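You operate a simulated robot arm through the tools that you are given. There is no shell and no other tool. Be economical: measure what you need, move in short steps, check, and stop when the job is done.

You run a simulated two-armed robot. Do the job below in one go: nothing can be reset, and whatever is moved stays where it is left.

JOB
Hold the white fitting while you draw its pin, then gauge the bore and cap it by depth.
Fine: brown pin standing in the rework tray, depth gauge back where it lay. Set down upright: brown pin, depth gauge.
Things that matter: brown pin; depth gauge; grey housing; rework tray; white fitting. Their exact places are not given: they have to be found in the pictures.

It is judged by the outcome, as a careful person would: the job done as asked, and still so three seconds after it is handed in. It fails if anything else is knocked over, pushed out of place, dropped, spilled or broken. A push-on lid holds only when it is set on centred and level and pressed home; a screw cap is set on level and turned clockwise until tight.

ROBOT AND FRAMES
Two 6-joint arms with two-finger parallel grippers on one trunk, on a base that drives. Base frame: it is fixed to the floor where the robot stands at the start and does not move with it; the origin is under the middle of the robot, x ahead of it, y to its left, z up. Readings come in mm, degrees, newtons and seconds.
The left shoulder is at the start at [60, 187, 1172], the right one opposite. Places, roughly: rework tray [500, -100, 900]. Payload 1.57 kg a hand.
The tool frame of a hand sits at the grasp point between the pads (the TCP): z along the fingers, y along the line on which they close. The tips reach 30 mm beyond it. The gripper opens to 110 mm. The fingers are 24 mm wide and 12 mm thick; the gripper's body (48 by 112 mm) begins 78 mm behind the TCP.
Orientation is told as [roll, pitch, yaw] about the base's x, y, z axes, in that order, counted from this pose: with the fingers straight down and closing along the base's y, the tool's x points along the base's -x, its y along +y and its z along -z.

CONTROLS
- The arms move only by the tool servo_tool. It takes "left_steps", "right_steps" or both (then of equal length, played together; a hand with none holds still); each is a list of rows, each a list of 7 numbers: the shift along the tool's x, y, z in mm, then the turn, a rotation vector about the tool's x, y, z in degrees, then the opening, from 0 (shut) to 1 (fully open). In form: [[tx, ty, tz, wx, wy, wz, fingers], ...]. A call has 1 to 8 rows; each row shifts and turns the commanded pose from where the row before left it, along the tool's axes as they then stand. A row lasts 0.2 s, in which the tool goes at most 50 mm and 8.6 degrees; a call with a longer step from one row to the next is refused whole, and so is a gripper value outside its range. Where a pose cannot be reached the arm comes as near as it can. A force on the tool above 90 N (or 10 N above the force at the start of the call, whichever is more), or a blocked arm, ends the call early, and 0.2 s more pass. Each finger travels about 153 mm/s and halts on what it meets, pressing with about 38 N; the grip force reading is that of the motor and also rises with nothing between the fingers. The clock runs only during rows and for 0.2 s after the last one: add rows that do not move to give the fingers time. It gives the time, the measured TCP pose, the force on the tool (base axes), the opening and the grip force at its end, in the units of the frame above (readings bear some noise), with the torque about the TCP (base axes, N m) and any sound that the robot's microphone picked up, and new pictures: "show" is both (left out), scene, wrist or none (wrist: the cameras of the hands that moved).
- Cameras (640 x 400 px; columns grow to the right, rows downward): "scene" is now at [12.2, 34.3, 1729.1]; the picture's right is [0.43, -0.90, 0.00], its down [-0.68, -0.32, -0.67] and it looks along [0.60, 0.28, -0.75] (base axes); focal length 275 px, centre (320, 200). "left" rides on the left gripper at [70, -16, -141] in its tool frame; the picture's right is [0.23, 0.97, 0.00], its down [-0.86, 0.20, -0.48] and it looks along [-0.47, 0.11, 0.88] (tool axes); focal length 222 px, centre (320, 200). "right" rides on the right gripper at [70, 16, -141] in its tool frame; the picture's right is [-0.23, 0.97, 0.00], its down [-0.86, -0.20, -0.48] and it looks along [-0.47, -0.11, 0.88] (tool axes); focal length 222 px, centre (320, 200).
- move_column(by): slides the trunk up (or, below 0, down) by that many mm; the arms and the scene camera ride with it, the base frame stays. It gives what a move gives, with no picture.
- drive_base(legs): drives the robot by 1 to 6 legs, each [ahead, left, turn to the left] in mm, mm and degrees, along the robot's own axes; the way and the turn of a leg run together, so that a leg with both is an arc; at most 1500 mm and 180 degrees a leg. The arms and the cameras ride along, it lands a little off, and it stops where it bumps. It gives what a move gives, and a new picture of the scene camera.
- turn_head(pan, tilt): turns the head with the scene camera to pan (to the left, within 86 degrees either way) and tilt (down, from -29 to 69), counted from straight ahead of the robot. It gives what a move gives, and a new picture of the scene camera.
- pixel_to_xyz(camera, pixels): for up to 12 pixels [column, row] of the newest picture of that camera ("zoom" is the newest enlarged one), the place [x, y, z] in the base frame of the surface seen there, good to about 2 mm, but the place of the scene camera against the robot may be out by one fixed shift of up to 18 mm in any direction. It takes no simulated time.
- inspect(camera, box): a new picture of the part [left, top, right, bottom] of that camera's present view, enlarged. It takes no simulated time.
- close_job(): hands the job in; it is judged then, once.

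Work in short steps. Measure before you move; look again where a grasp or a placing could have gone wrong, and mend it. You have 80 turns and 260 pictures in all, those below and enlarged ones among them. Open the grippers and draw the arms clear of the work before you hand the job in, unless the task says otherwise.

The tools are called after ">>>" by a JSON object that holds its "fn" and its "kwargs". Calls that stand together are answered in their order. servo_tool: Moves the arms, as the interface text tells. Its arguments: {"type":"object","properties":{"left_steps":{"type":"array"},"right_steps":{"type":"array"},"show":{"type":"string","enum":["both","scene","wrist","none"]}},"required":[]} The other tools are called the same way: move_column (by) slides the trunk up or down; drive_base (legs) drives the base; turn_head (pan, tilt) turns the head that bears the scene camera; pixel_to_xyz (camera, pixels) gives the place of the surface under pixels of a picture; inspect (camera, box) takes an enlarged picture of a part of a camera's view; close_job () hands the job in.

At the start:

```text
time_s: 0.0
left_tcp_pos: [359.0, 417.8, 1318.7]
left_ee_rot: [0.0, 0.0, 0.1]
left_force: [0.3, 0.6, 0.1]
left_torque: [0.01, -0.02, 0.0]
left_width: 109.9
left_gripper_force: 0.2
right_tcp_pos: [340.5, 45.7, 1296.9]
right_ee_rot: [0.0, 0.1, 0.1]
right_force: [0.4, 0.7, -0.5]
right_torque: [-0.01, -0.01, 0.0]
right_width: 110.0
right_gripper_force: 0.0
trunk travel left (down, up): [-800.0, 190.0]
robot x, y, heading: [-3.3, -1.4, -0.4]
head pan, tilt: [25.2, 48.2]
```

scene: 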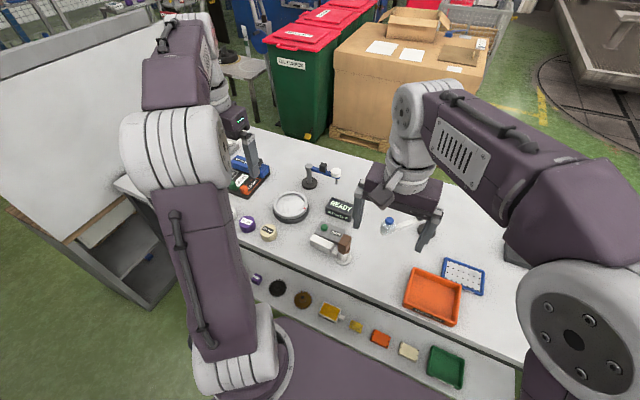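
right: 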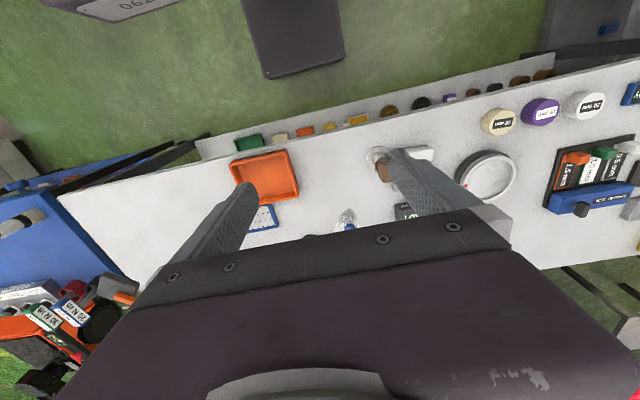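
left: 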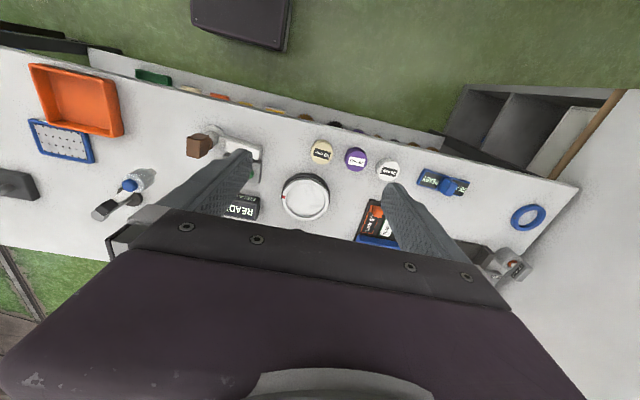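

I see a bench with a grey part around scene (330,240), caps near (245-270,225), gauge rack near (250,180), and an orange tray at (433,297). I'll enlarge these areas to read them.

>>> {"fn": "inspect", "kwargs": {"camera": "scene", "box": [290, 190, 410, 270]}}

>>> {"fn": "inspect", "kwargs": {"camera": "left", "box": [300, 130, 560, 260]}}

>>> {"fn": "inspect", "kwargs": {"camera": "left", "box": [20, 50, 280, 230]}}

>>> {"fn": "inspect", "kwargs": {"camera": "right", "box": [440, 70, 640, 230]}}

```text
5.00 times, centred on (350, 230) of scene
```

zoom: 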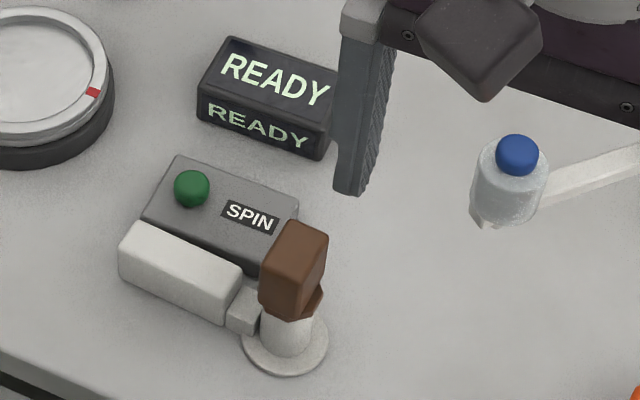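

```text
2.46 times, centred on (430, 195) of left
```

zoom: 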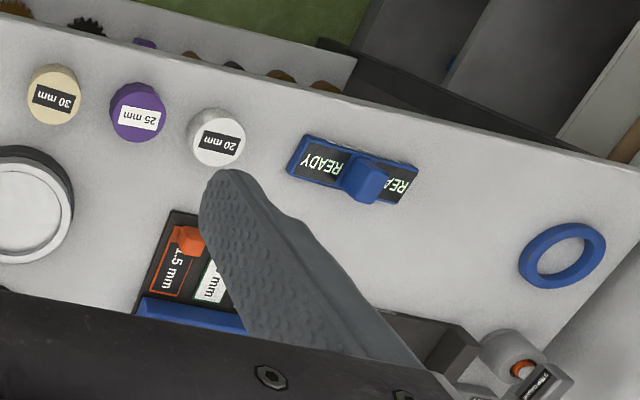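

```text
2.22 times, centred on (150, 140) of left
```

zoom: 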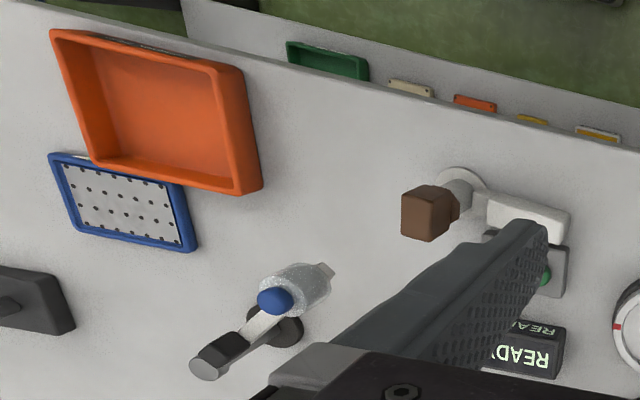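

```text
2.50 times, centred on (540, 150) of right
```

zoom: 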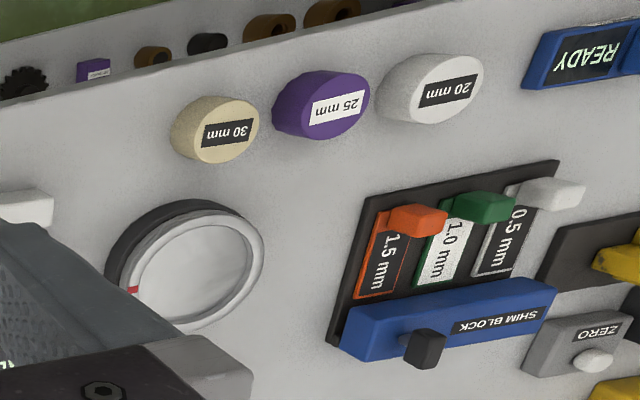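

The white flanged part with the brown top is at scene (343,258). I still need to identify the depth gauge and the housing, so I'll enlarge the far side and the left of the bench.

>>> {"fn": "inspect", "kwargs": {"camera": "scene", "box": [220, 130, 360, 250]}}

>>> {"fn": "inspect", "kwargs": {"camera": "scene", "box": [360, 190, 520, 330]}}

>>> {"fn": "inspect", "kwargs": {"camera": "right", "box": [300, 120, 460, 240]}}

>>> {"fn": "turn_head", "kwargs": {"pan": 0, "tilt": 55}}

```text
3.33 times, centred on (290, 190) of scene
```

zoom: 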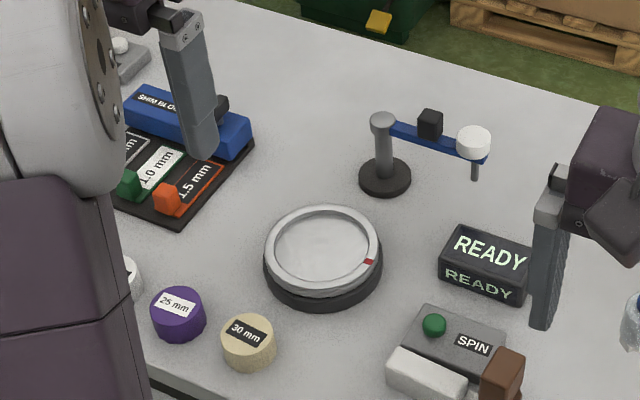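

```text
2.86 times, centred on (440, 260) of scene
```

zoom: 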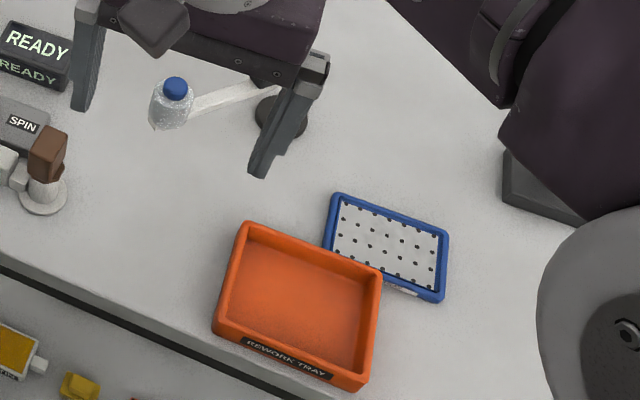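

```text
3.33 times, centred on (380, 180) of right
```

zoom: 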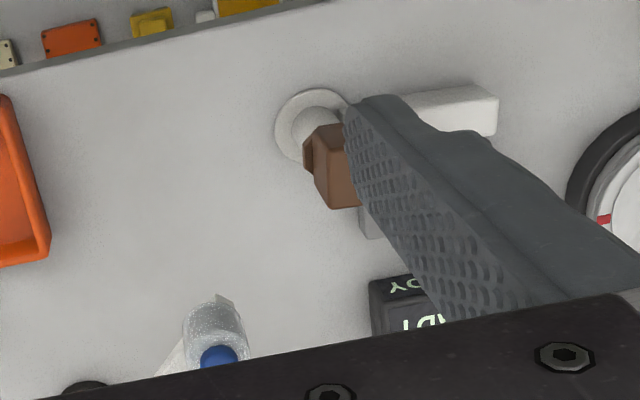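

```text
time_s: 0.9
left_tcp_pos: [360.6, 417.9, 1318.6]
left_ee_rot: [0.0, 0.0, 0.0]
left_force: [-0.1, -0.4, -0.3]
left_torque: [-0.01, 0.03, 0.01]
left_width: 109.9
left_gripper_force: 0.1
right_tcp_pos: [340.5, 46.6, 1298.7]
right_ee_rot: [0.1, -0.1, 0.0]
right_force: [-0.1, 0.4, 0.0]
right_torque: [0.0, -0.04, 0.02]
right_width: 110.2
right_gripper_force: 0.0
trunk travel left (down, up): [-800.0, 190.0]
robot x, y, heading: [-0.3, -0.2, -0.1]
head pan, tilt: [0.0, 55.0]
```

scene: 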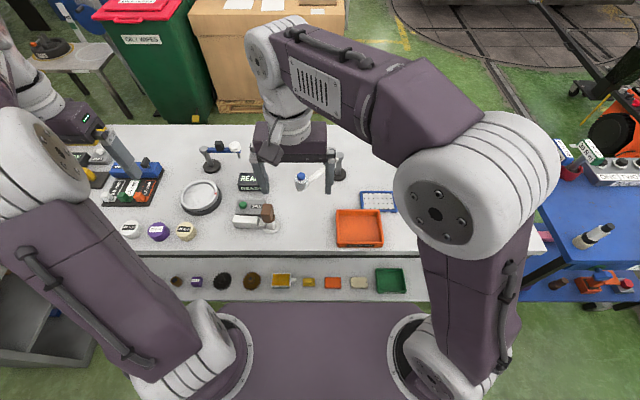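

There is more on the blue bench to the right (595,235) and the left side. I'll enlarge both, plus the shelf.

>>> {"fn": "inspect", "kwargs": {"camera": "scene", "box": [530, 90, 640, 310]}}

>>> {"fn": "inspect", "kwargs": {"camera": "scene", "box": [60, 110, 220, 250]}}

>>> {"fn": "inspect", "kwargs": {"camera": "scene", "box": [160, 240, 420, 310]}}

>>> {"fn": "turn_head", "kwargs": {"pan": 60, "tilt": 45}}

>>> {"fn": "turn_head", "kwargs": {"pan": -60, "tilt": 45}}

```text
1.82 times, centred on (585, 200) of scene
```

zoom: 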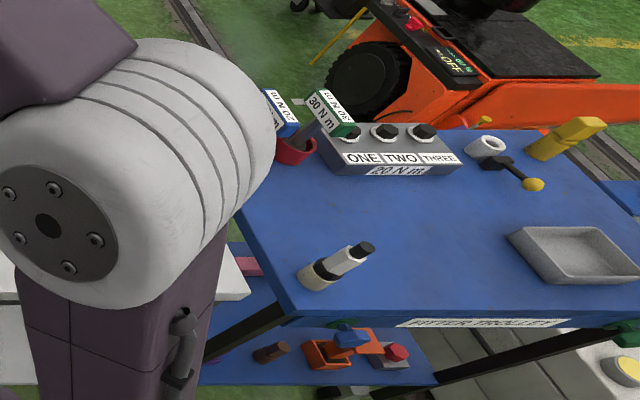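

```text
2.86 times, centred on (140, 180) of scene
```

zoom: 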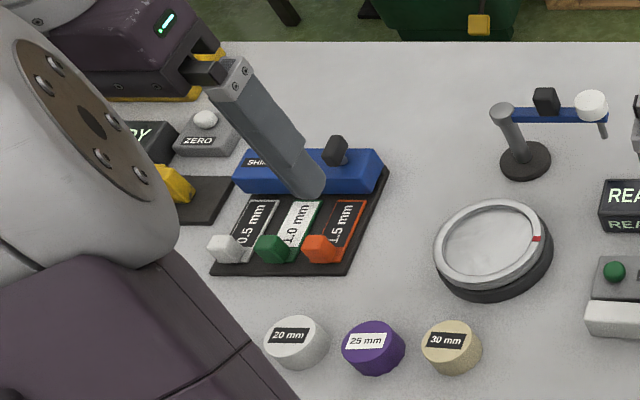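

```text
2.46 times, centred on (290, 275) of scene
```

zoom: 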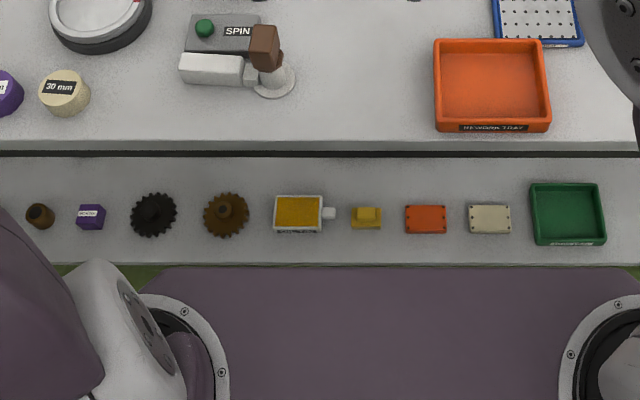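

```text
time_s: 2.2
left_tcp_pos: [360.5, 418.5, 1319.3]
left_ee_rot: [0.0, 0.0, 0.0]
left_force: [0.0, 0.5, 0.1]
left_torque: [0.01, -0.07, -0.03]
left_width: 110.1
left_gripper_force: 0.0
right_tcp_pos: [339.6, 45.6, 1296.5]
right_ee_rot: [0.1, 0.0, 0.0]
right_force: [-0.5, -0.2, -0.6]
right_torque: [0.01, -0.02, -0.03]
right_width: 109.9
right_gripper_force: 0.0
trunk travel left (down, up): [-800.0, 190.0]
robot x, y, heading: [1.9, -2.5, -0.2]
head pan, tilt: [60.0, 45.0]
```

scene: 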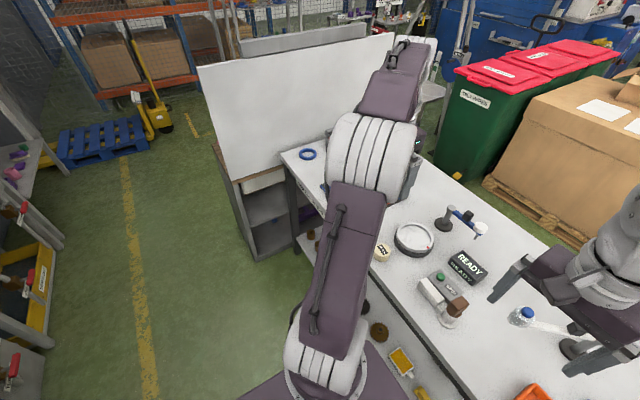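

```text
time_s: 4.2
left_tcp_pos: [359.6, 416.8, 1319.0]
left_ee_rot: [0.0, 0.0, -0.1]
left_force: [0.9, -0.3, -0.3]
left_torque: [-0.02, 0.05, 0.0]
left_width: 110.0
left_gripper_force: 0.1
right_tcp_pos: [341.3, 46.3, 1297.5]
right_ee_rot: [0.0, 0.0, 0.0]
right_force: [0.2, -0.4, -0.9]
right_torque: [0.02, 0.0, -0.02]
right_width: 110.0
right_gripper_force: 0.1
trunk travel left (down, up): [-800.0, 190.0]
robot x, y, heading: [0.1, -1.5, -0.1]
head pan, tilt: [-60.0, 45.0]
```

scene: 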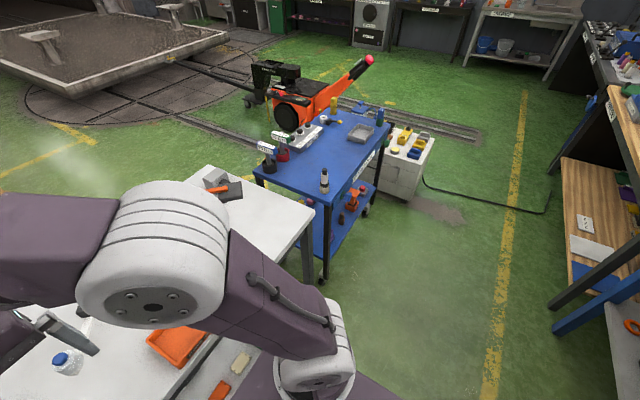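

Something grey/black/orange stands at the right end of the bench (225,187) and a black-white rod on the trolley (325,180). I'll zoom on both.

>>> {"fn": "inspect", "kwargs": {"camera": "scene", "box": [180, 150, 270, 220]}}

>>> {"fn": "inspect", "kwargs": {"camera": "scene", "box": [250, 90, 450, 230]}}

>>> {"fn": "inspect", "kwargs": {"camera": "left", "box": [440, 180, 580, 300]}}

>>> {"fn": "inspect", "kwargs": {"camera": "left", "box": [0, 160, 160, 280]}}

>>> {"fn": "inspect", "kwargs": {"camera": "right", "box": [0, 190, 160, 350]}}

```text
5.71 times, centred on (225, 185) of scene
```

zoom: 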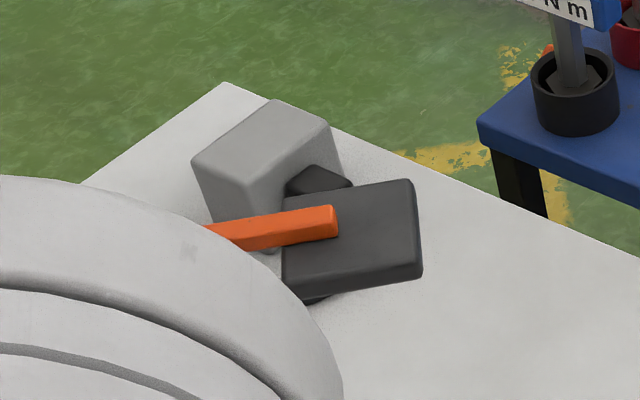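

```text
2.86 times, centred on (350, 160) of scene
```

zoom: 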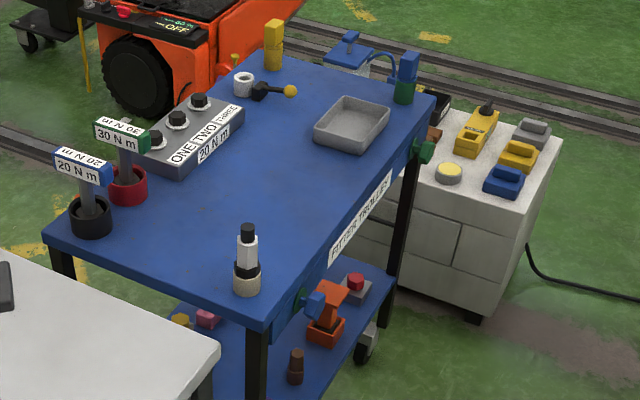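

```text
3.33 times, centred on (510, 240) of left
```

zoom: 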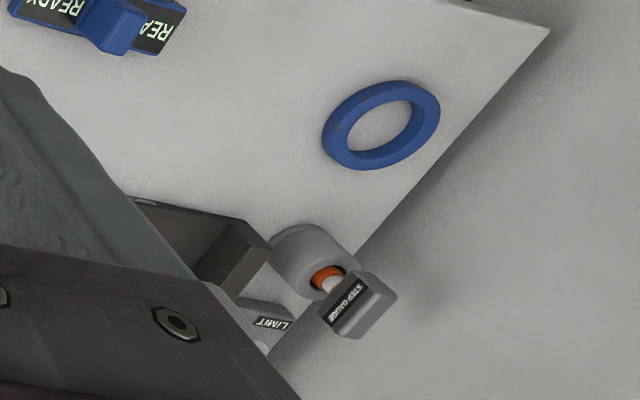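

```text
3.33 times, centred on (80, 220) of left
```

zoom: 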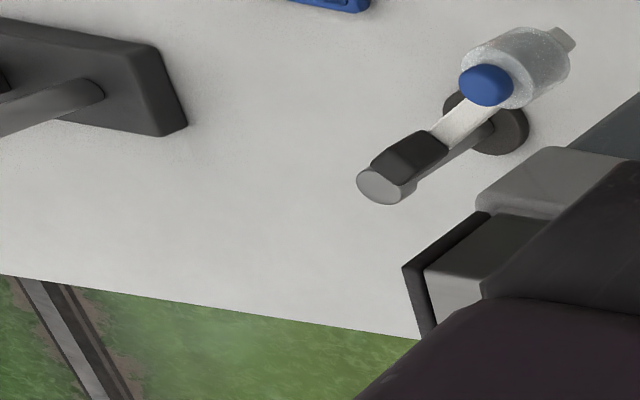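

```text
2.50 times, centred on (80, 270) of right
```

zoom: 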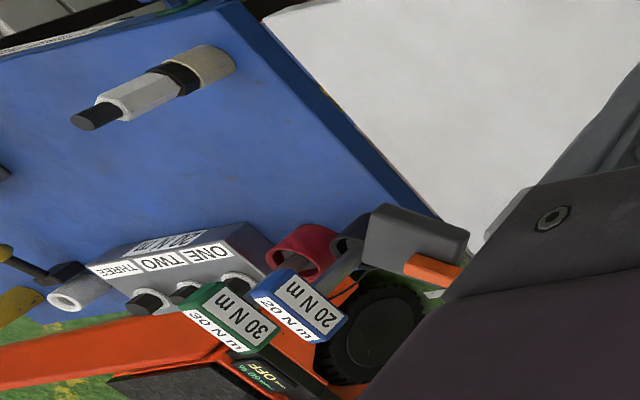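

Left end of the bench carries a "STEP GAUGE" standing in a grey cylinder. I'll turn the head back to the bench centre and far left, and measure.

>>> {"fn": "turn_head", "kwargs": {"pan": 12, "tilt": 60}}

>>> {"fn": "inspect", "kwargs": {"camera": "scene", "box": [250, 130, 390, 230]}}

```text
time_s: 5.6
left_tcp_pos: [359.7, 417.4, 1319.2]
left_ee_rot: [0.0, 0.0, 0.0]
left_force: [-0.6, 0.8, 0.0]
left_torque: [-0.05, -0.02, 0.03]
left_width: 109.9
left_gripper_force: 0.1
right_tcp_pos: [339.5, 46.4, 1297.8]
right_ee_rot: [0.0, 0.0, 0.0]
right_force: [0.0, 0.8, -0.2]
right_torque: [0.03, -0.02, 0.0]
right_width: 109.9
right_gripper_force: 0.1
trunk travel left (down, up): [-800.0, 190.0]
robot x, y, heading: [1.5, 1.8, -0.1]
head pan, tilt: [12.0, 60.0]
```

scene: 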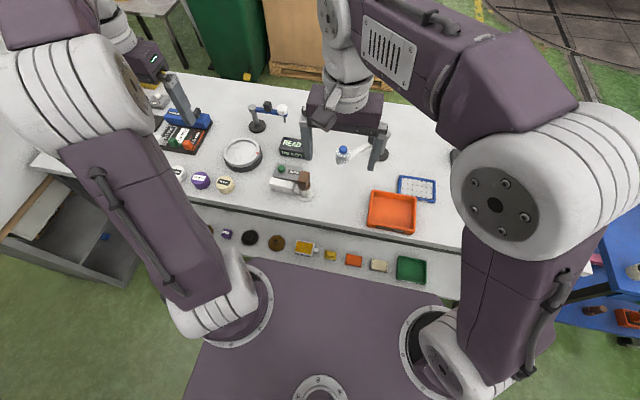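

```text
4.00 times, centred on (320, 180) of scene
```

zoom: 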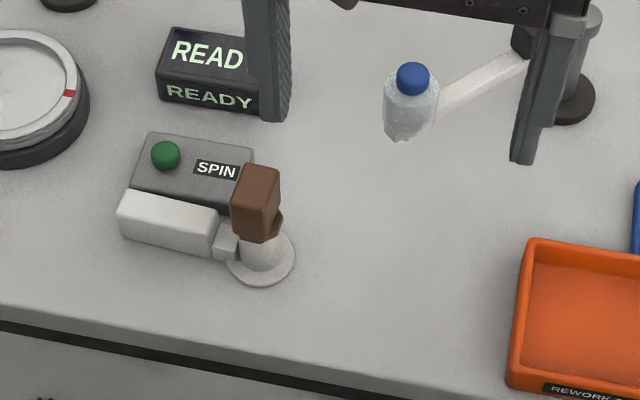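

I'll measure the key points of the fitting, caps, tray and the swing-arm posts.

>>> {"fn": "pixel_to_xyz", "kwargs": {"camera": "zoom", "pixels": [[257, 190], [262, 240], [285, 270], [170, 215], [225, 245], [200, 150], [165, 152], [410, 75], [580, 290], [640, 370], [400, 250], [200, 260]]}}

>>> {"fn": "pixel_to_xyz", "kwargs": {"camera": "scene", "pixels": [[177, 173], [200, 180], [225, 184], [242, 153], [258, 126], [282, 109], [157, 99], [172, 145], [300, 240], [40, 165], [392, 210], [250, 205]]}}

>>> {"fn": "pixel_to_xyz", "kwargs": {"camera": "left", "pixels": [[525, 270], [510, 262], [502, 255], [470, 240], [529, 216], [500, 275], [445, 183], [388, 168], [355, 158], [320, 150], [150, 185], [15, 185]]}}

```text
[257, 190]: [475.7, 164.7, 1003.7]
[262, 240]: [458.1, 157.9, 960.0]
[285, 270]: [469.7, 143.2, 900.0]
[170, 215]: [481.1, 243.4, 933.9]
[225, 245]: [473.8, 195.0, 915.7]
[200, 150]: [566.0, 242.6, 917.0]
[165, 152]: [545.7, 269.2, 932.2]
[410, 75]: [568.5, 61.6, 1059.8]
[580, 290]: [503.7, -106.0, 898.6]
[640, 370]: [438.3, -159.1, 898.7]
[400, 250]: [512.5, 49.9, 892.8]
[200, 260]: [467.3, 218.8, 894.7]
```

```text
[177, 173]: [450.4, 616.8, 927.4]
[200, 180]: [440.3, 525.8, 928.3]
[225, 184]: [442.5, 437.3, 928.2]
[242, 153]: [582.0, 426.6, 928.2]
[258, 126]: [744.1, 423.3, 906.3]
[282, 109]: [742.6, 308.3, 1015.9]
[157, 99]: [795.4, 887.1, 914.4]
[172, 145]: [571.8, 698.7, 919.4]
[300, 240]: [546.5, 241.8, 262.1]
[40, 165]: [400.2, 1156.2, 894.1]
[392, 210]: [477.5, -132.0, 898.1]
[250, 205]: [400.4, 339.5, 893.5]
```

```text
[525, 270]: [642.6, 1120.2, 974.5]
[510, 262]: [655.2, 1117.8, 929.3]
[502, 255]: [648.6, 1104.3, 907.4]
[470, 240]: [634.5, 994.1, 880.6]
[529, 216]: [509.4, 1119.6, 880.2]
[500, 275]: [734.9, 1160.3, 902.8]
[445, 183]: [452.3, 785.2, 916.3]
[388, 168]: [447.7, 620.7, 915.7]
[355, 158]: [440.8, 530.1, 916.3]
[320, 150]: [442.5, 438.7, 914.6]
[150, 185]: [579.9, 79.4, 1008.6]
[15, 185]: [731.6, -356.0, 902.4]
```

The bench top is z≈880 (the scene camera reads about 13 high), and the fitting is near (470,158). I'll drive left 450 to look at the step gauge and the left-end items with the left wrist camera.

>>> {"fn": "drive_base", "kwargs": {"legs": [[0, 450, 0]]}}

>>> {"fn": "servo_tool", "kwargs": {"left_steps": [[0, 0, 0, 0, 0, 0, 1]], "right_steps": [[0, 0, 0, 0, 0, 0, 1]]}}

```text
time_s: 8.4
left_tcp_pos: [359.0, 870.4, 1319.9]
left_ee_rot: [0.1, 0.1, 0.1]
left_force: [0.6, 0.6, -0.7]
left_torque: [0.01, 0.01, 0.01]
left_width: 110.1
left_gripper_force: 0.0
right_tcp_pos: [339.5, 497.8, 1298.1]
right_ee_rot: [0.1, 0.0, 0.1]
right_force: [0.7, -0.1, 1.2]
right_torque: [-0.01, 0.01, 0.0]
right_width: 110.2
right_gripper_force: 0.0
trunk travel left (down, up): [-800.0, 190.0]
robot x, y, heading: [1.6, 453.2, 0.2]
head pan, tilt: [12.0, 60.0]
```

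scene: 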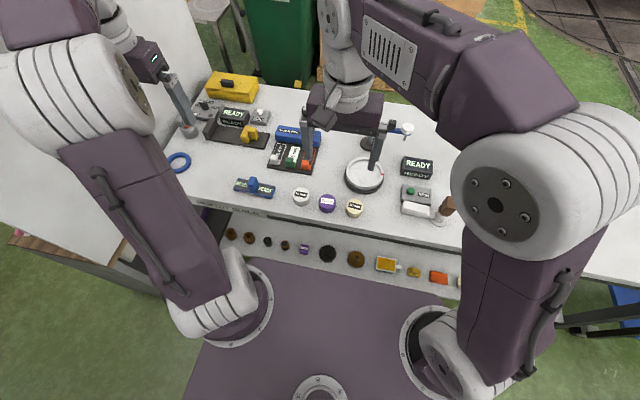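

```text
time_s: 8.8
left_tcp_pos: [358.9, 870.7, 1318.4]
left_ee_rot: [0.0, 0.0, 0.1]
left_force: [0.5, -0.1, -0.3]
left_torque: [0.02, -0.01, 0.0]
left_width: 110.1
left_gripper_force: 0.0
right_tcp_pos: [341.4, 498.9, 1297.2]
right_ee_rot: [0.1, 0.0, 0.0]
right_force: [0.2, -0.9, -0.8]
right_torque: [0.05, -0.02, -0.05]
right_width: 110.2
right_gripper_force: 0.1
trunk travel left (down, up): [-800.0, 190.0]
robot x, y, heading: [0.3, 449.4, 0.3]
head pan, tilt: [12.0, 60.0]
```

scene: 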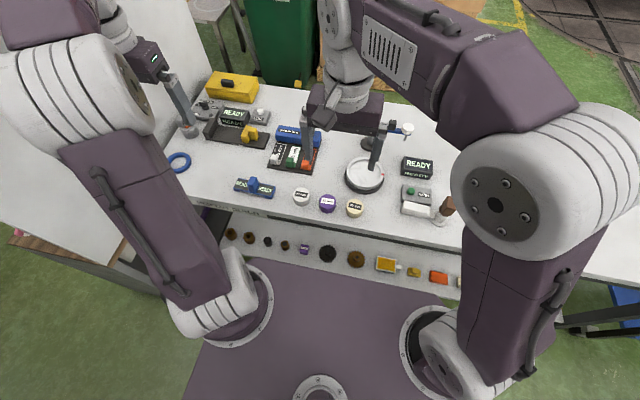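
right: 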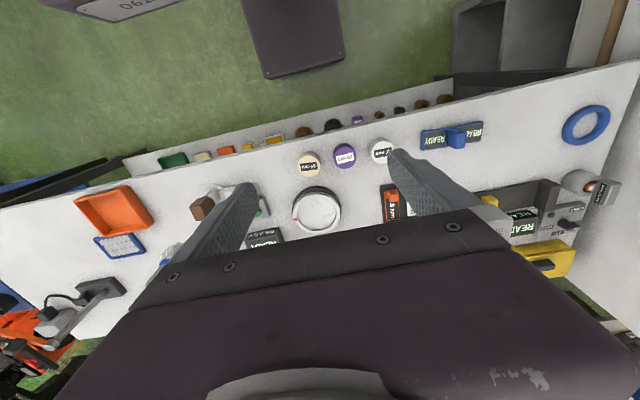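
left: 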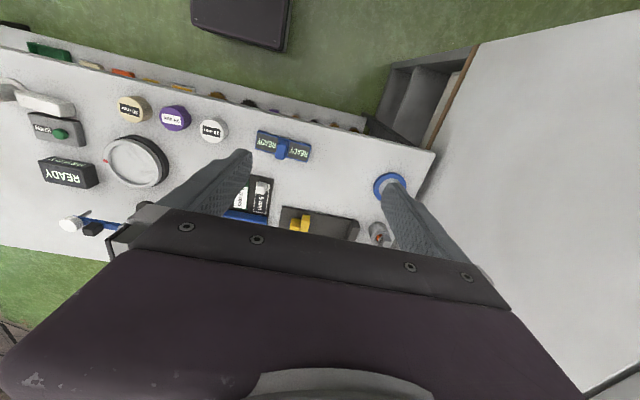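

The blue bar with twin READY displays at left-cam (283,147) could be the depth gauge. I'll zoom on it, the step gauge and the left group.

>>> {"fn": "inspect", "kwargs": {"camera": "left", "box": [230, 110, 330, 180]}}

>>> {"fn": "inspect", "kwargs": {"camera": "scene", "box": [150, 70, 300, 210]}}

>>> {"fn": "inspect", "kwargs": {"camera": "right", "box": [400, 90, 620, 240]}}

>>> {"fn": "inspect", "kwargs": {"camera": "left", "box": [0, 70, 180, 200]}}

```text
5.71 times, centred on (280, 145) of left
```

zoom: 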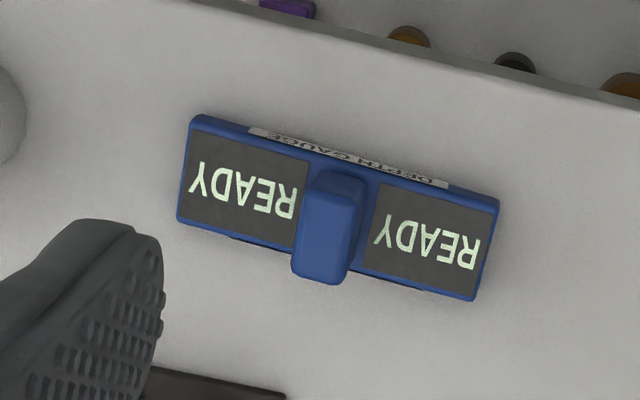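

```text
2.86 times, centred on (225, 140) of scene
```

zoom: 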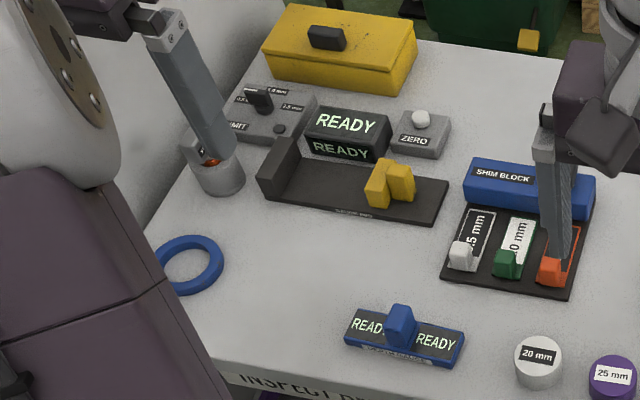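

```text
2.67 times, centred on (510, 165) of right
```

zoom: 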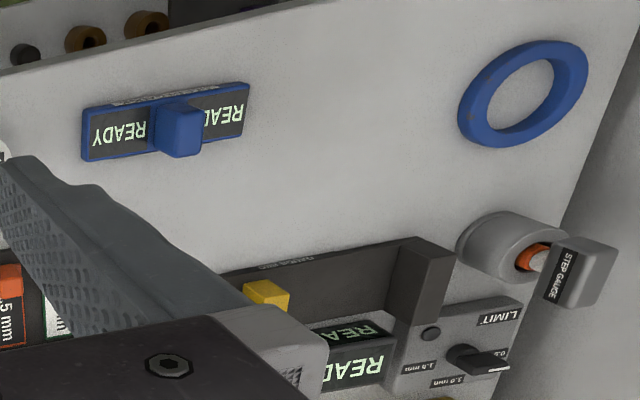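

```text
3.08 times, centred on (90, 135) of left
```

zoom: 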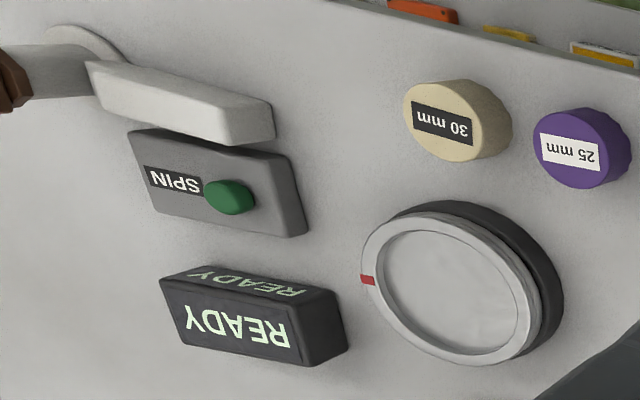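

The label reads "DEPTH GAUGE" on the blue bar at about (452,785). I'll go back so the fitting is between the hands (robot y≈190) and lower the trunk by 200 for a closer look and better reach.

>>> {"fn": "drive_base", "kwargs": {"legs": [[0, -260, 0]]}}

>>> {"fn": "move_column", "kwargs": {"by": -200}}

>>> {"fn": "turn_head", "kwargs": {"pan": 0, "tilt": 55}}

>>> {"fn": "servo_tool", "kwargs": {"left_steps": [[0, 0, 0, 0, 0, 0, 1]], "right_steps": [[0, 0, 0, 0, 0, 0, 1]], "show": "wrist"}}

```text
time_s: 10.7
left_tcp_pos: [358.3, 608.9, 1317.9]
left_ee_rot: [-0.1, 0.0, 0.2]
left_force: [0.0, -0.1, -0.3]
left_torque: [0.0, 0.01, -0.01]
left_width: 109.9
left_gripper_force: 0.1
right_tcp_pos: [340.7, 236.6, 1297.6]
right_ee_rot: [-0.1, 0.0, 0.2]
right_force: [-0.4, 0.1, 0.8]
right_torque: [0.01, -0.03, -0.01]
right_width: 110.1
right_gripper_force: 0.0
trunk travel left (down, up): [-800.0, 190.0]
robot x, y, heading: [0.2, 185.9, 0.4]
head pan, tilt: [12.0, 60.0]
```

scene: 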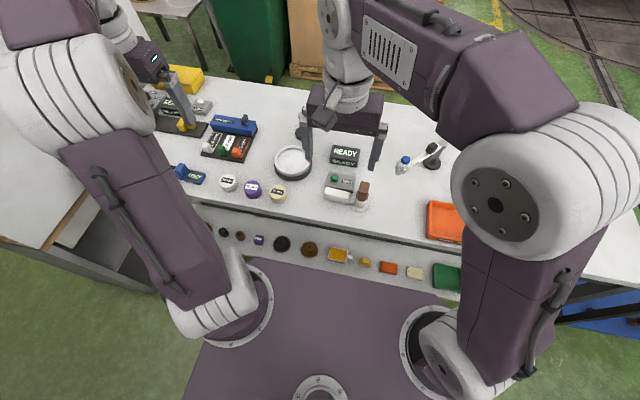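

```text
time_s: 12.8
left_tcp_pos: [358.2, 608.2, 1119.6]
left_ee_rot: [0.0, 0.0, 0.1]
left_force: [-0.3, 0.0, -0.3]
left_torque: [-0.01, 0.0, -0.01]
left_width: 109.9
left_gripper_force: 0.1
right_tcp_pos: [341.5, 234.7, 1097.6]
right_ee_rot: [-0.1, 0.0, 0.1]
right_force: [0.3, 1.5, -0.5]
right_torque: [0.0, 0.03, 0.02]
right_width: 109.9
right_gripper_force: 0.1
trunk travel left (down, up): [-600.0, 390.0]
robot x, y, heading: [-1.3, 190.0, 0.4]
head pan, tilt: [12.0, 60.0]
```

```text
time_s: 13.6
left_tcp_pos: [359.0, 606.5, 1118.8]
left_ee_rot: [0.0, 0.1, 0.1]
left_force: [-0.1, -0.4, -0.8]
left_torque: [0.01, -0.02, -0.01]
left_width: 110.1
left_gripper_force: 0.1
right_tcp_pos: [340.2, 235.4, 1096.2]
right_ee_rot: [0.0, 0.0, 0.2]
right_force: [0.1, 0.2, 0.1]
right_torque: [0.0, -0.02, 0.01]
right_width: 110.1
right_gripper_force: 0.1
trunk travel left (down, up): [-600.0, 390.0]
robot x, y, heading: [2.4, 189.1, 0.2]
head pan, tilt: [0.0, 55.0]
```

scene: 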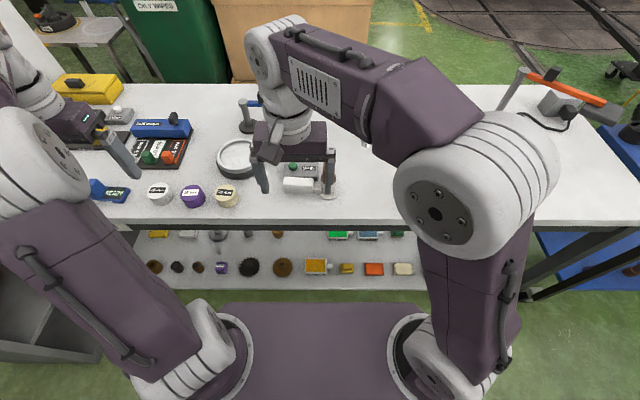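

```text
time_s: 14.0
left_tcp_pos: [357.9, 606.8, 1119.3]
left_ee_rot: [0.1, 0.0, 0.2]
left_force: [-1.3, 0.4, -0.5]
left_torque: [-0.02, 0.0, 0.0]
left_width: 109.9
left_gripper_force: 0.0
right_tcp_pos: [339.6, 234.0, 1097.9]
right_ee_rot: [0.0, 0.0, 0.2]
right_force: [0.2, -0.6, -1.8]
right_torque: [0.01, 0.02, 0.0]
right_width: 110.0
right_gripper_force: 0.1
trunk travel left (down, up): [-600.0, 390.0]
robot x, y, heading: [2.0, 186.6, 0.2]
head pan, tilt: [0.0, 55.0]
```

right: 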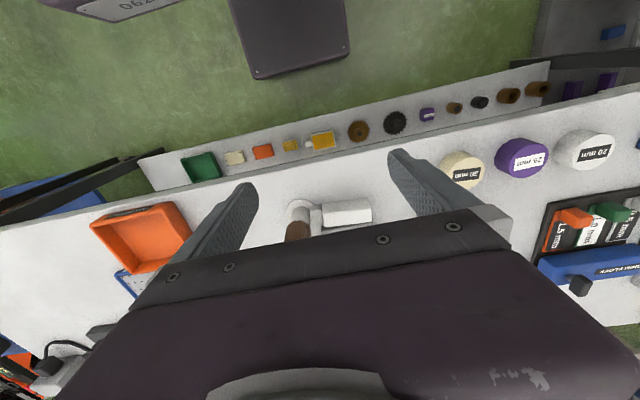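
left: 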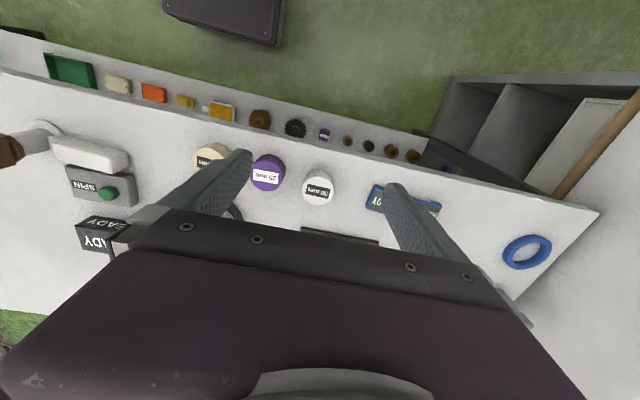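

Both wrist cameras see the fitting; I'll zoom in on it from each.

>>> {"fn": "inspect", "kwargs": {"camera": "right", "box": [260, 170, 400, 250]}}

>>> {"fn": "inspect", "kwargs": {"camera": "left", "box": [0, 100, 150, 260]}}

>>> {"fn": "inspect", "kwargs": {"camera": "scene", "box": [260, 140, 360, 210]}}

```text
4.57 times, centred on (330, 210) of right
```

zoom: 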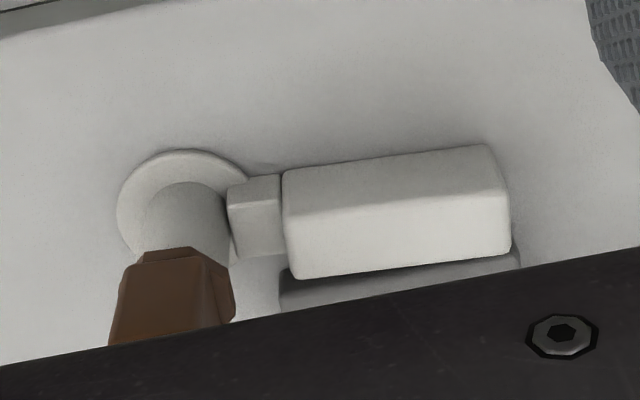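

```text
2.50 times, centred on (75, 180) of left
```

zoom: 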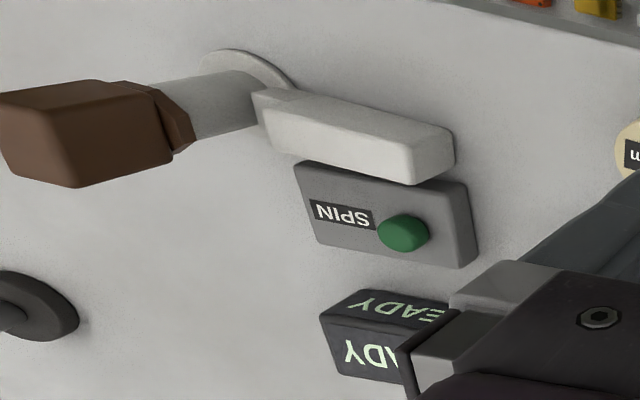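

```text
5.71 times, centred on (310, 175) of scene
```

zoom: 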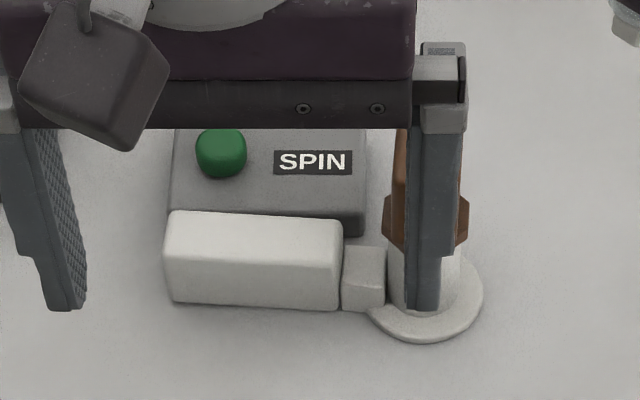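

The white part is a flanged cylinder plus neck plus block, with the brown pin in it. I'll measure it with the left and right wrist cameras.

>>> {"fn": "pixel_to_xyz", "kwargs": {"camera": "left", "pixels": [[3, 150], [14, 143], [30, 137], [36, 140], [50, 128], [66, 140], [90, 148], [110, 158], [118, 150], [127, 160], [85, 170], [120, 190]]}}

>>> {"fn": "pixel_to_xyz", "kwargs": {"camera": "right", "pixels": [[298, 229], [303, 212], [295, 206], [288, 217], [314, 205], [318, 218], [340, 206], [366, 203], [325, 228], [370, 222], [345, 223], [318, 212]]}}

>>> {"fn": "inspect", "kwargs": {"camera": "left", "box": [0, 110, 140, 190]}}

```text
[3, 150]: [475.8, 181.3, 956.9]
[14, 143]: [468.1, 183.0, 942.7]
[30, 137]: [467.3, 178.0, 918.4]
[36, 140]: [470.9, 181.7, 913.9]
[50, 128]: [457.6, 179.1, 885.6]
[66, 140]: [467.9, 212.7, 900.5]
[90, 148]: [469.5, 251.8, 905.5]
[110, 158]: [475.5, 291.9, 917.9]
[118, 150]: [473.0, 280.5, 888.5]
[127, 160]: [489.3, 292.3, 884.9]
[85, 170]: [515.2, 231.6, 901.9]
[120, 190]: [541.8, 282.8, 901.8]
```

```text
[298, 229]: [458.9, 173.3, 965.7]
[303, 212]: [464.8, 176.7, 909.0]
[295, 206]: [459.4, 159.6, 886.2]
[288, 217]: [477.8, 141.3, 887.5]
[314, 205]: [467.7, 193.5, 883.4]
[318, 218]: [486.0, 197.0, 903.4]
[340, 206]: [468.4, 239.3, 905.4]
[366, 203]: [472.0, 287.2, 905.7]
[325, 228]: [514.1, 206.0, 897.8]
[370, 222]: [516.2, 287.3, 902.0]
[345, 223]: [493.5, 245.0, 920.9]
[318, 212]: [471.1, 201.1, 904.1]
```

```text
4.57 times, centred on (70, 150) of left
```

zoom: 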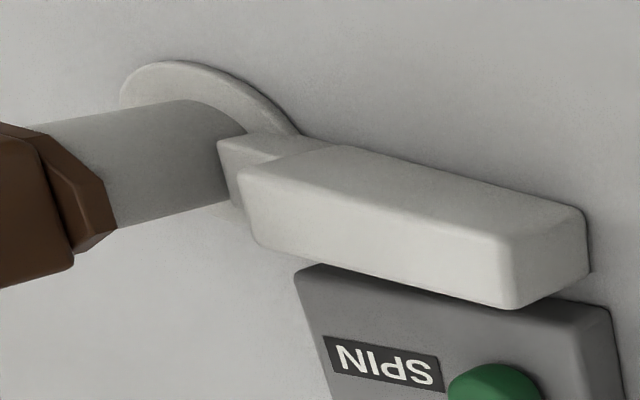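

Block spans x≈468–501, y≈205–292, top 921; the pin is at about (475,162) with head z≈945–995. I'll turn the hands so both close along x (left yaw −90, right +90, cameras outward).

>>> {"fn": "servo_tool", "kwargs": {"left_steps": [[0, 0, 0, 0, 0, 8.5, 1], [0, 0, 0, 0, 0, 8.5, 1], [0, 0, 0, 0, 0, 8.5, 1], [0, 0, 0, 0, 0, 8.5, 1], [0, 0, 0, 0, 0, 8.5, 1], [0, 0, 0, 0, 0, 8.5, 1], [0, 0, 0, 0, 0, 8.5, 1], [0, 0, 0, 0, 0, 8.5, 1]], "right_steps": [[0, 0, 0, 0, 0, -8.5, 1], [0, 0, 0, 0, 0, -8.5, 1], [0, 0, 0, 0, 0, -8.5, 1], [0, 0, 0, 0, 0, -8.5, 1], [0, 0, 0, 0, 0, -8.5, 1], [0, 0, 0, 0, 0, -8.5, 1], [0, 0, 0, 0, 0, -8.5, 1], [0, 0, 0, 0, 0, -8.5, 1]], "show": "none"}}

>>> {"fn": "servo_tool", "kwargs": {"left_steps": [[0, 0, 0, 0, 0, 7.3, 1], [0, 0, 0, 0, 0, 7.3, 1], [0, 0, 0, 0, 0, 7.4, 1], [0, 0, 0, 0, 0, 0, 1]], "right_steps": [[0, 0, 0, 0, 0, -7.3, 1], [0, 0, 0, 0, 0, -7.3, 1], [0, 0, 0, 0, 0, -7.4, 1], [0, 0, 0, 0, 0, 0, 1]]}}

```text
time_s: 15.8
left_tcp_pos: [358.6, 607.7, 1118.7]
left_ee_rot: [0.0, -0.1, -67.9]
left_force: [-0.3, 1.0, 0.4]
left_torque: [0.02, -0.05, -0.03]
left_width: 110.0
left_gripper_force: 0.1
right_tcp_pos: [341.1, 234.9, 1097.3]
right_ee_rot: [0.0, 0.0, 68.3]
right_force: [-0.2, 0.5, 0.4]
right_torque: [-0.01, 0.02, -0.01]
right_width: 110.1
right_gripper_force: 0.0
trunk travel left (down, up): [-600.0, 390.0]
robot x, y, heading: [-0.0, 190.5, 0.2]
head pan, tilt: [0.0, 55.0]
```

```text
time_s: 16.8
left_tcp_pos: [358.2, 607.9, 1117.8]
left_ee_rot: [0.0, -0.1, -90.0]
left_force: [-0.4, 0.8, -0.8]
left_torque: [0.01, -0.02, 0.03]
left_width: 110.1
left_gripper_force: 0.1
right_tcp_pos: [341.8, 233.3, 1096.5]
right_ee_rot: [0.0, 0.0, 90.3]
right_force: [0.3, 1.0, -0.1]
right_torque: [0.04, -0.03, -0.01]
right_width: 110.0
right_gripper_force: 0.0
trunk travel left (down, up): [-600.0, 390.0]
robot x, y, heading: [3.0, 186.9, 0.3]
head pan, tilt: [0.0, 55.0]
```

scene: 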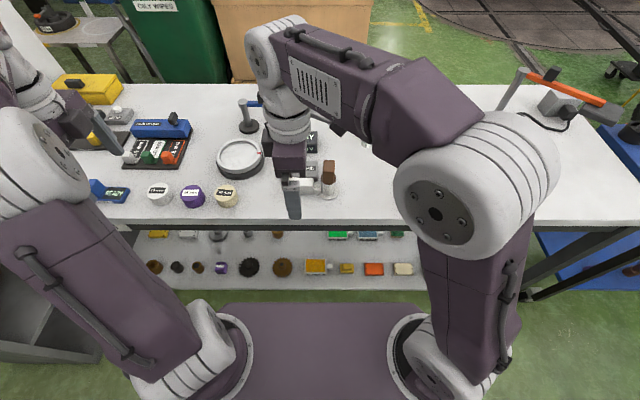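
right: 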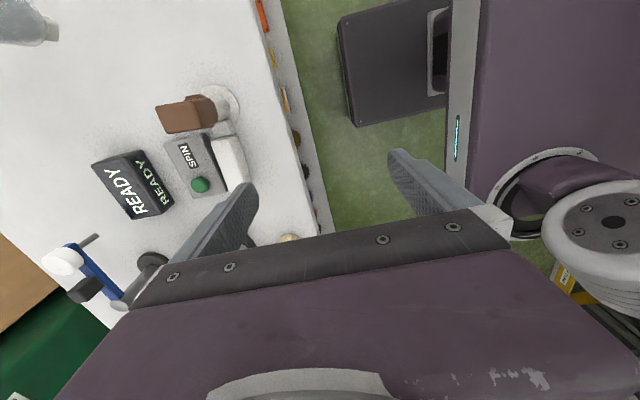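
left: 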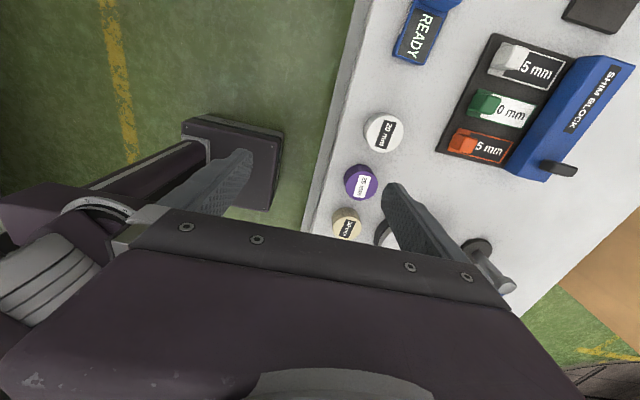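

Now move the right hand over the pin at a safe height (475,162,1092), with the left following partway toward the block (485,340).

>>> {"fn": "servo_tool", "kwargs": {"left_steps": [[-45, 20, 0, 0, 0, 0, 1], [-45, 20, 0, 0, 0, 0, 1], [-45, 20, 0, 0, 0, 0, 1], [-45, 20, 0, 0, 0, 0, 1], [-45, 25, 0, 0, 0, 0, 1], [-42, 22, 0, 0, 0, 0, 1], [0, 0, 0, 0, 0, 0, 1]], "right_steps": [[24, -22, 0, 0, 0, 0, 1], [24, -22, 0, 0, 0, 0, 1], [23, -22, 0, 0, 0, 0, 1], [0, -22, 0, 0, 0, 0, 1], [0, -22, 0, 0, 0, 0, 1], [0, -23, 0, 0, 0, 0, 1], [0, 0, 0, 0, 0, 0, 1]]}}

```text
refused: row 5 steps farther than a row can; nothing moved
```

>>> {"fn": "servo_tool", "kwargs": {"left_steps": [[-44, 20, 0, 0, 0, 0, 1], [-44, 20, 0, 0, 0, 0, 1], [-44, 20, 0, 0, 0, 0, 1], [-44, 20, 0, 0, 0, 0, 1], [-44, 22, 0, 0, 0, 0, 1], [-44, 22, 0, 0, 0, 0, 1], [0, 0, 0, 0, 0, 0, 1]], "right_steps": [[24, -22, 0, 0, 0, 0, 1], [24, -22, 0, 0, 0, 0, 1], [23, -22, 0, 0, 0, 0, 1], [0, -22, 0, 0, 0, 0, 1], [0, -22, 0, 0, 0, 0, 1], [0, -23, 0, 0, 0, 0, 1], [0, 0, 0, 0, 0, 0, 1]]}}

```text
time_s: 18.4
left_tcp_pos: [483.7, 341.0, 1117.0]
left_ee_rot: [0.1, 0.0, -89.9]
left_force: [0.7, 0.0, -0.4]
left_torque: [-0.02, -0.02, 0.02]
left_width: 109.9
left_gripper_force: 0.1
right_tcp_pos: [473.7, 164.8, 1098.2]
right_ee_rot: [-0.2, 0.0, 90.2]
right_force: [-0.7, 0.0, -0.3]
right_torque: [-0.04, -0.02, -0.03]
right_width: 109.9
right_gripper_force: 0.0
trunk travel left (down, up): [-600.0, 390.0]
robot x, y, heading: [-2.3, 184.0, 0.3]
head pan, tilt: [0.0, 55.0]
```

scene: 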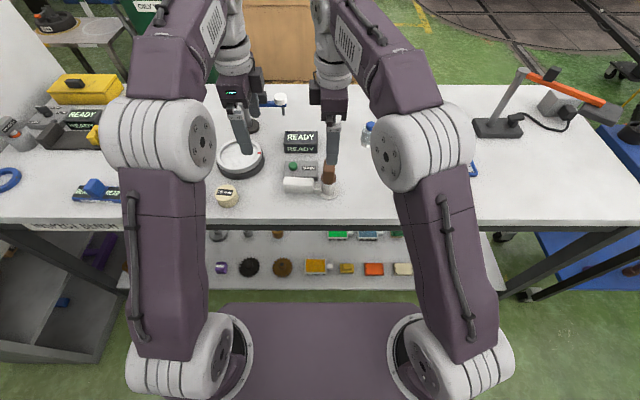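
right: 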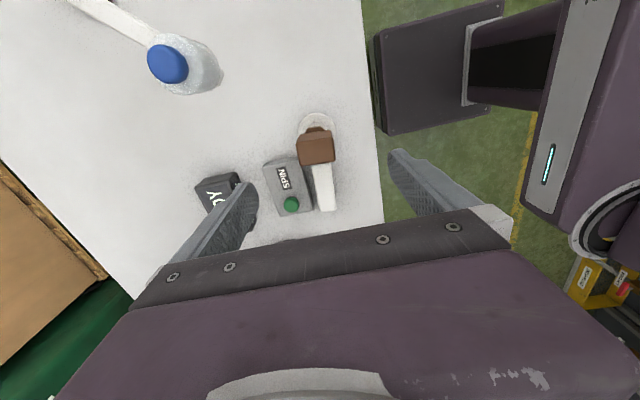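
left: 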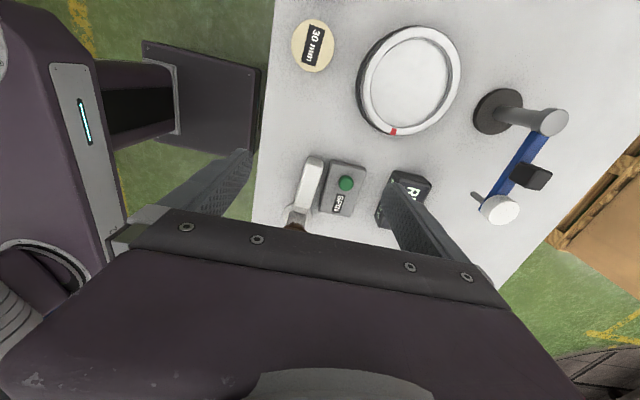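

Both hands reach. I'll zoom on the pin and block and measure from the wrist cameras.

>>> {"fn": "inspect", "kwargs": {"camera": "right", "box": [260, 100, 380, 220]}}

>>> {"fn": "pixel_to_xyz", "kwargs": {"camera": "right", "pixels": [[303, 146], [332, 146], [317, 160], [317, 135], [303, 122], [317, 117], [334, 118], [313, 180], [330, 180], [322, 180], [324, 208], [332, 208]]}}

>>> {"fn": "pixel_to_xyz", "kwargs": {"camera": "left", "pixels": [[306, 160], [320, 160], [314, 170], [300, 185], [310, 185], [297, 205], [304, 205], [294, 218], [345, 183], [330, 170]]}}

```text
3.33 times, centred on (320, 160) of right
```

zoom: 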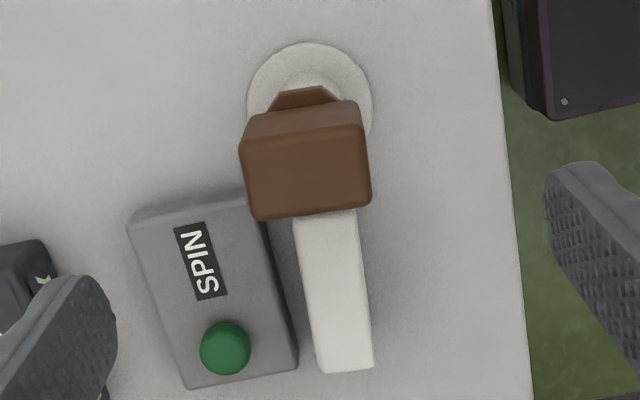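

```text
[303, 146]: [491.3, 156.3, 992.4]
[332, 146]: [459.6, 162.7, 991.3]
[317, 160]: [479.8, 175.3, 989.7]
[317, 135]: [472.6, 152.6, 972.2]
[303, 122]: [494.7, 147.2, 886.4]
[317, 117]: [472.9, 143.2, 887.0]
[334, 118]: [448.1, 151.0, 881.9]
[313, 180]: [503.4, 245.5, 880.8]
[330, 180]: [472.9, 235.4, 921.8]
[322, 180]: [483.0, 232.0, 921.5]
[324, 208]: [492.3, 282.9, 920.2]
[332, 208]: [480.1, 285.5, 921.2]
```

```text
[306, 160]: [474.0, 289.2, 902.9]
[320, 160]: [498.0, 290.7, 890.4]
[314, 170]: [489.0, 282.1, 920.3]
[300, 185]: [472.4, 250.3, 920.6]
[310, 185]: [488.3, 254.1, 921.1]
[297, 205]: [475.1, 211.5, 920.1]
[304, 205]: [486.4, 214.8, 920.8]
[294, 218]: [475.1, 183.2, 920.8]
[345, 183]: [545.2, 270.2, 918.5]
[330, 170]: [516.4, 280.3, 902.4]
```

I need the block's exact yaw and width, so I'll zoom with the left camera and measure edges on its top.

>>> {"fn": "inspect", "kwargs": {"camera": "left", "box": [270, 145, 380, 235]}}

```text
4.44 times, centred on (325, 190) of left
```

zoom: 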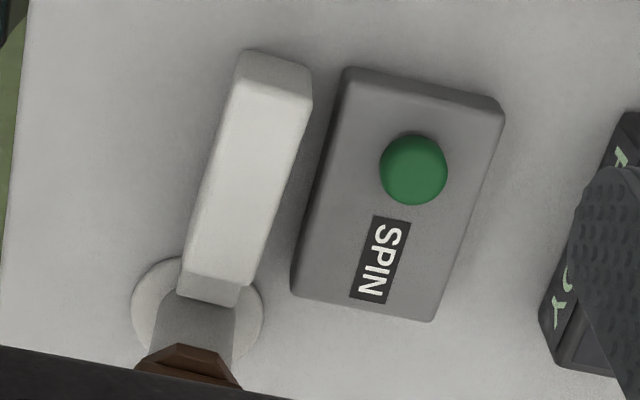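

>>> {"fn": "pixel_to_xyz", "kwargs": {"camera": "zoom", "pixels": [[245, 90], [302, 105], [195, 255], [250, 272], [238, 120], [290, 135], [205, 220], [262, 235], [350, 80], [300, 290], [240, 60], [205, 350]]}}

```text
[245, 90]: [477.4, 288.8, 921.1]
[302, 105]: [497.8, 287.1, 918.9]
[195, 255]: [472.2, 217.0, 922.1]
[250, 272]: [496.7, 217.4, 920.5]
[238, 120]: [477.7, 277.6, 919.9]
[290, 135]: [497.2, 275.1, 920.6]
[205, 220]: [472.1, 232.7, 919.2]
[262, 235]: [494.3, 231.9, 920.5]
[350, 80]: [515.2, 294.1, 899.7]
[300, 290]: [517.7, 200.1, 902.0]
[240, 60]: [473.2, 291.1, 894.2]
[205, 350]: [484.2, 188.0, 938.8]
```

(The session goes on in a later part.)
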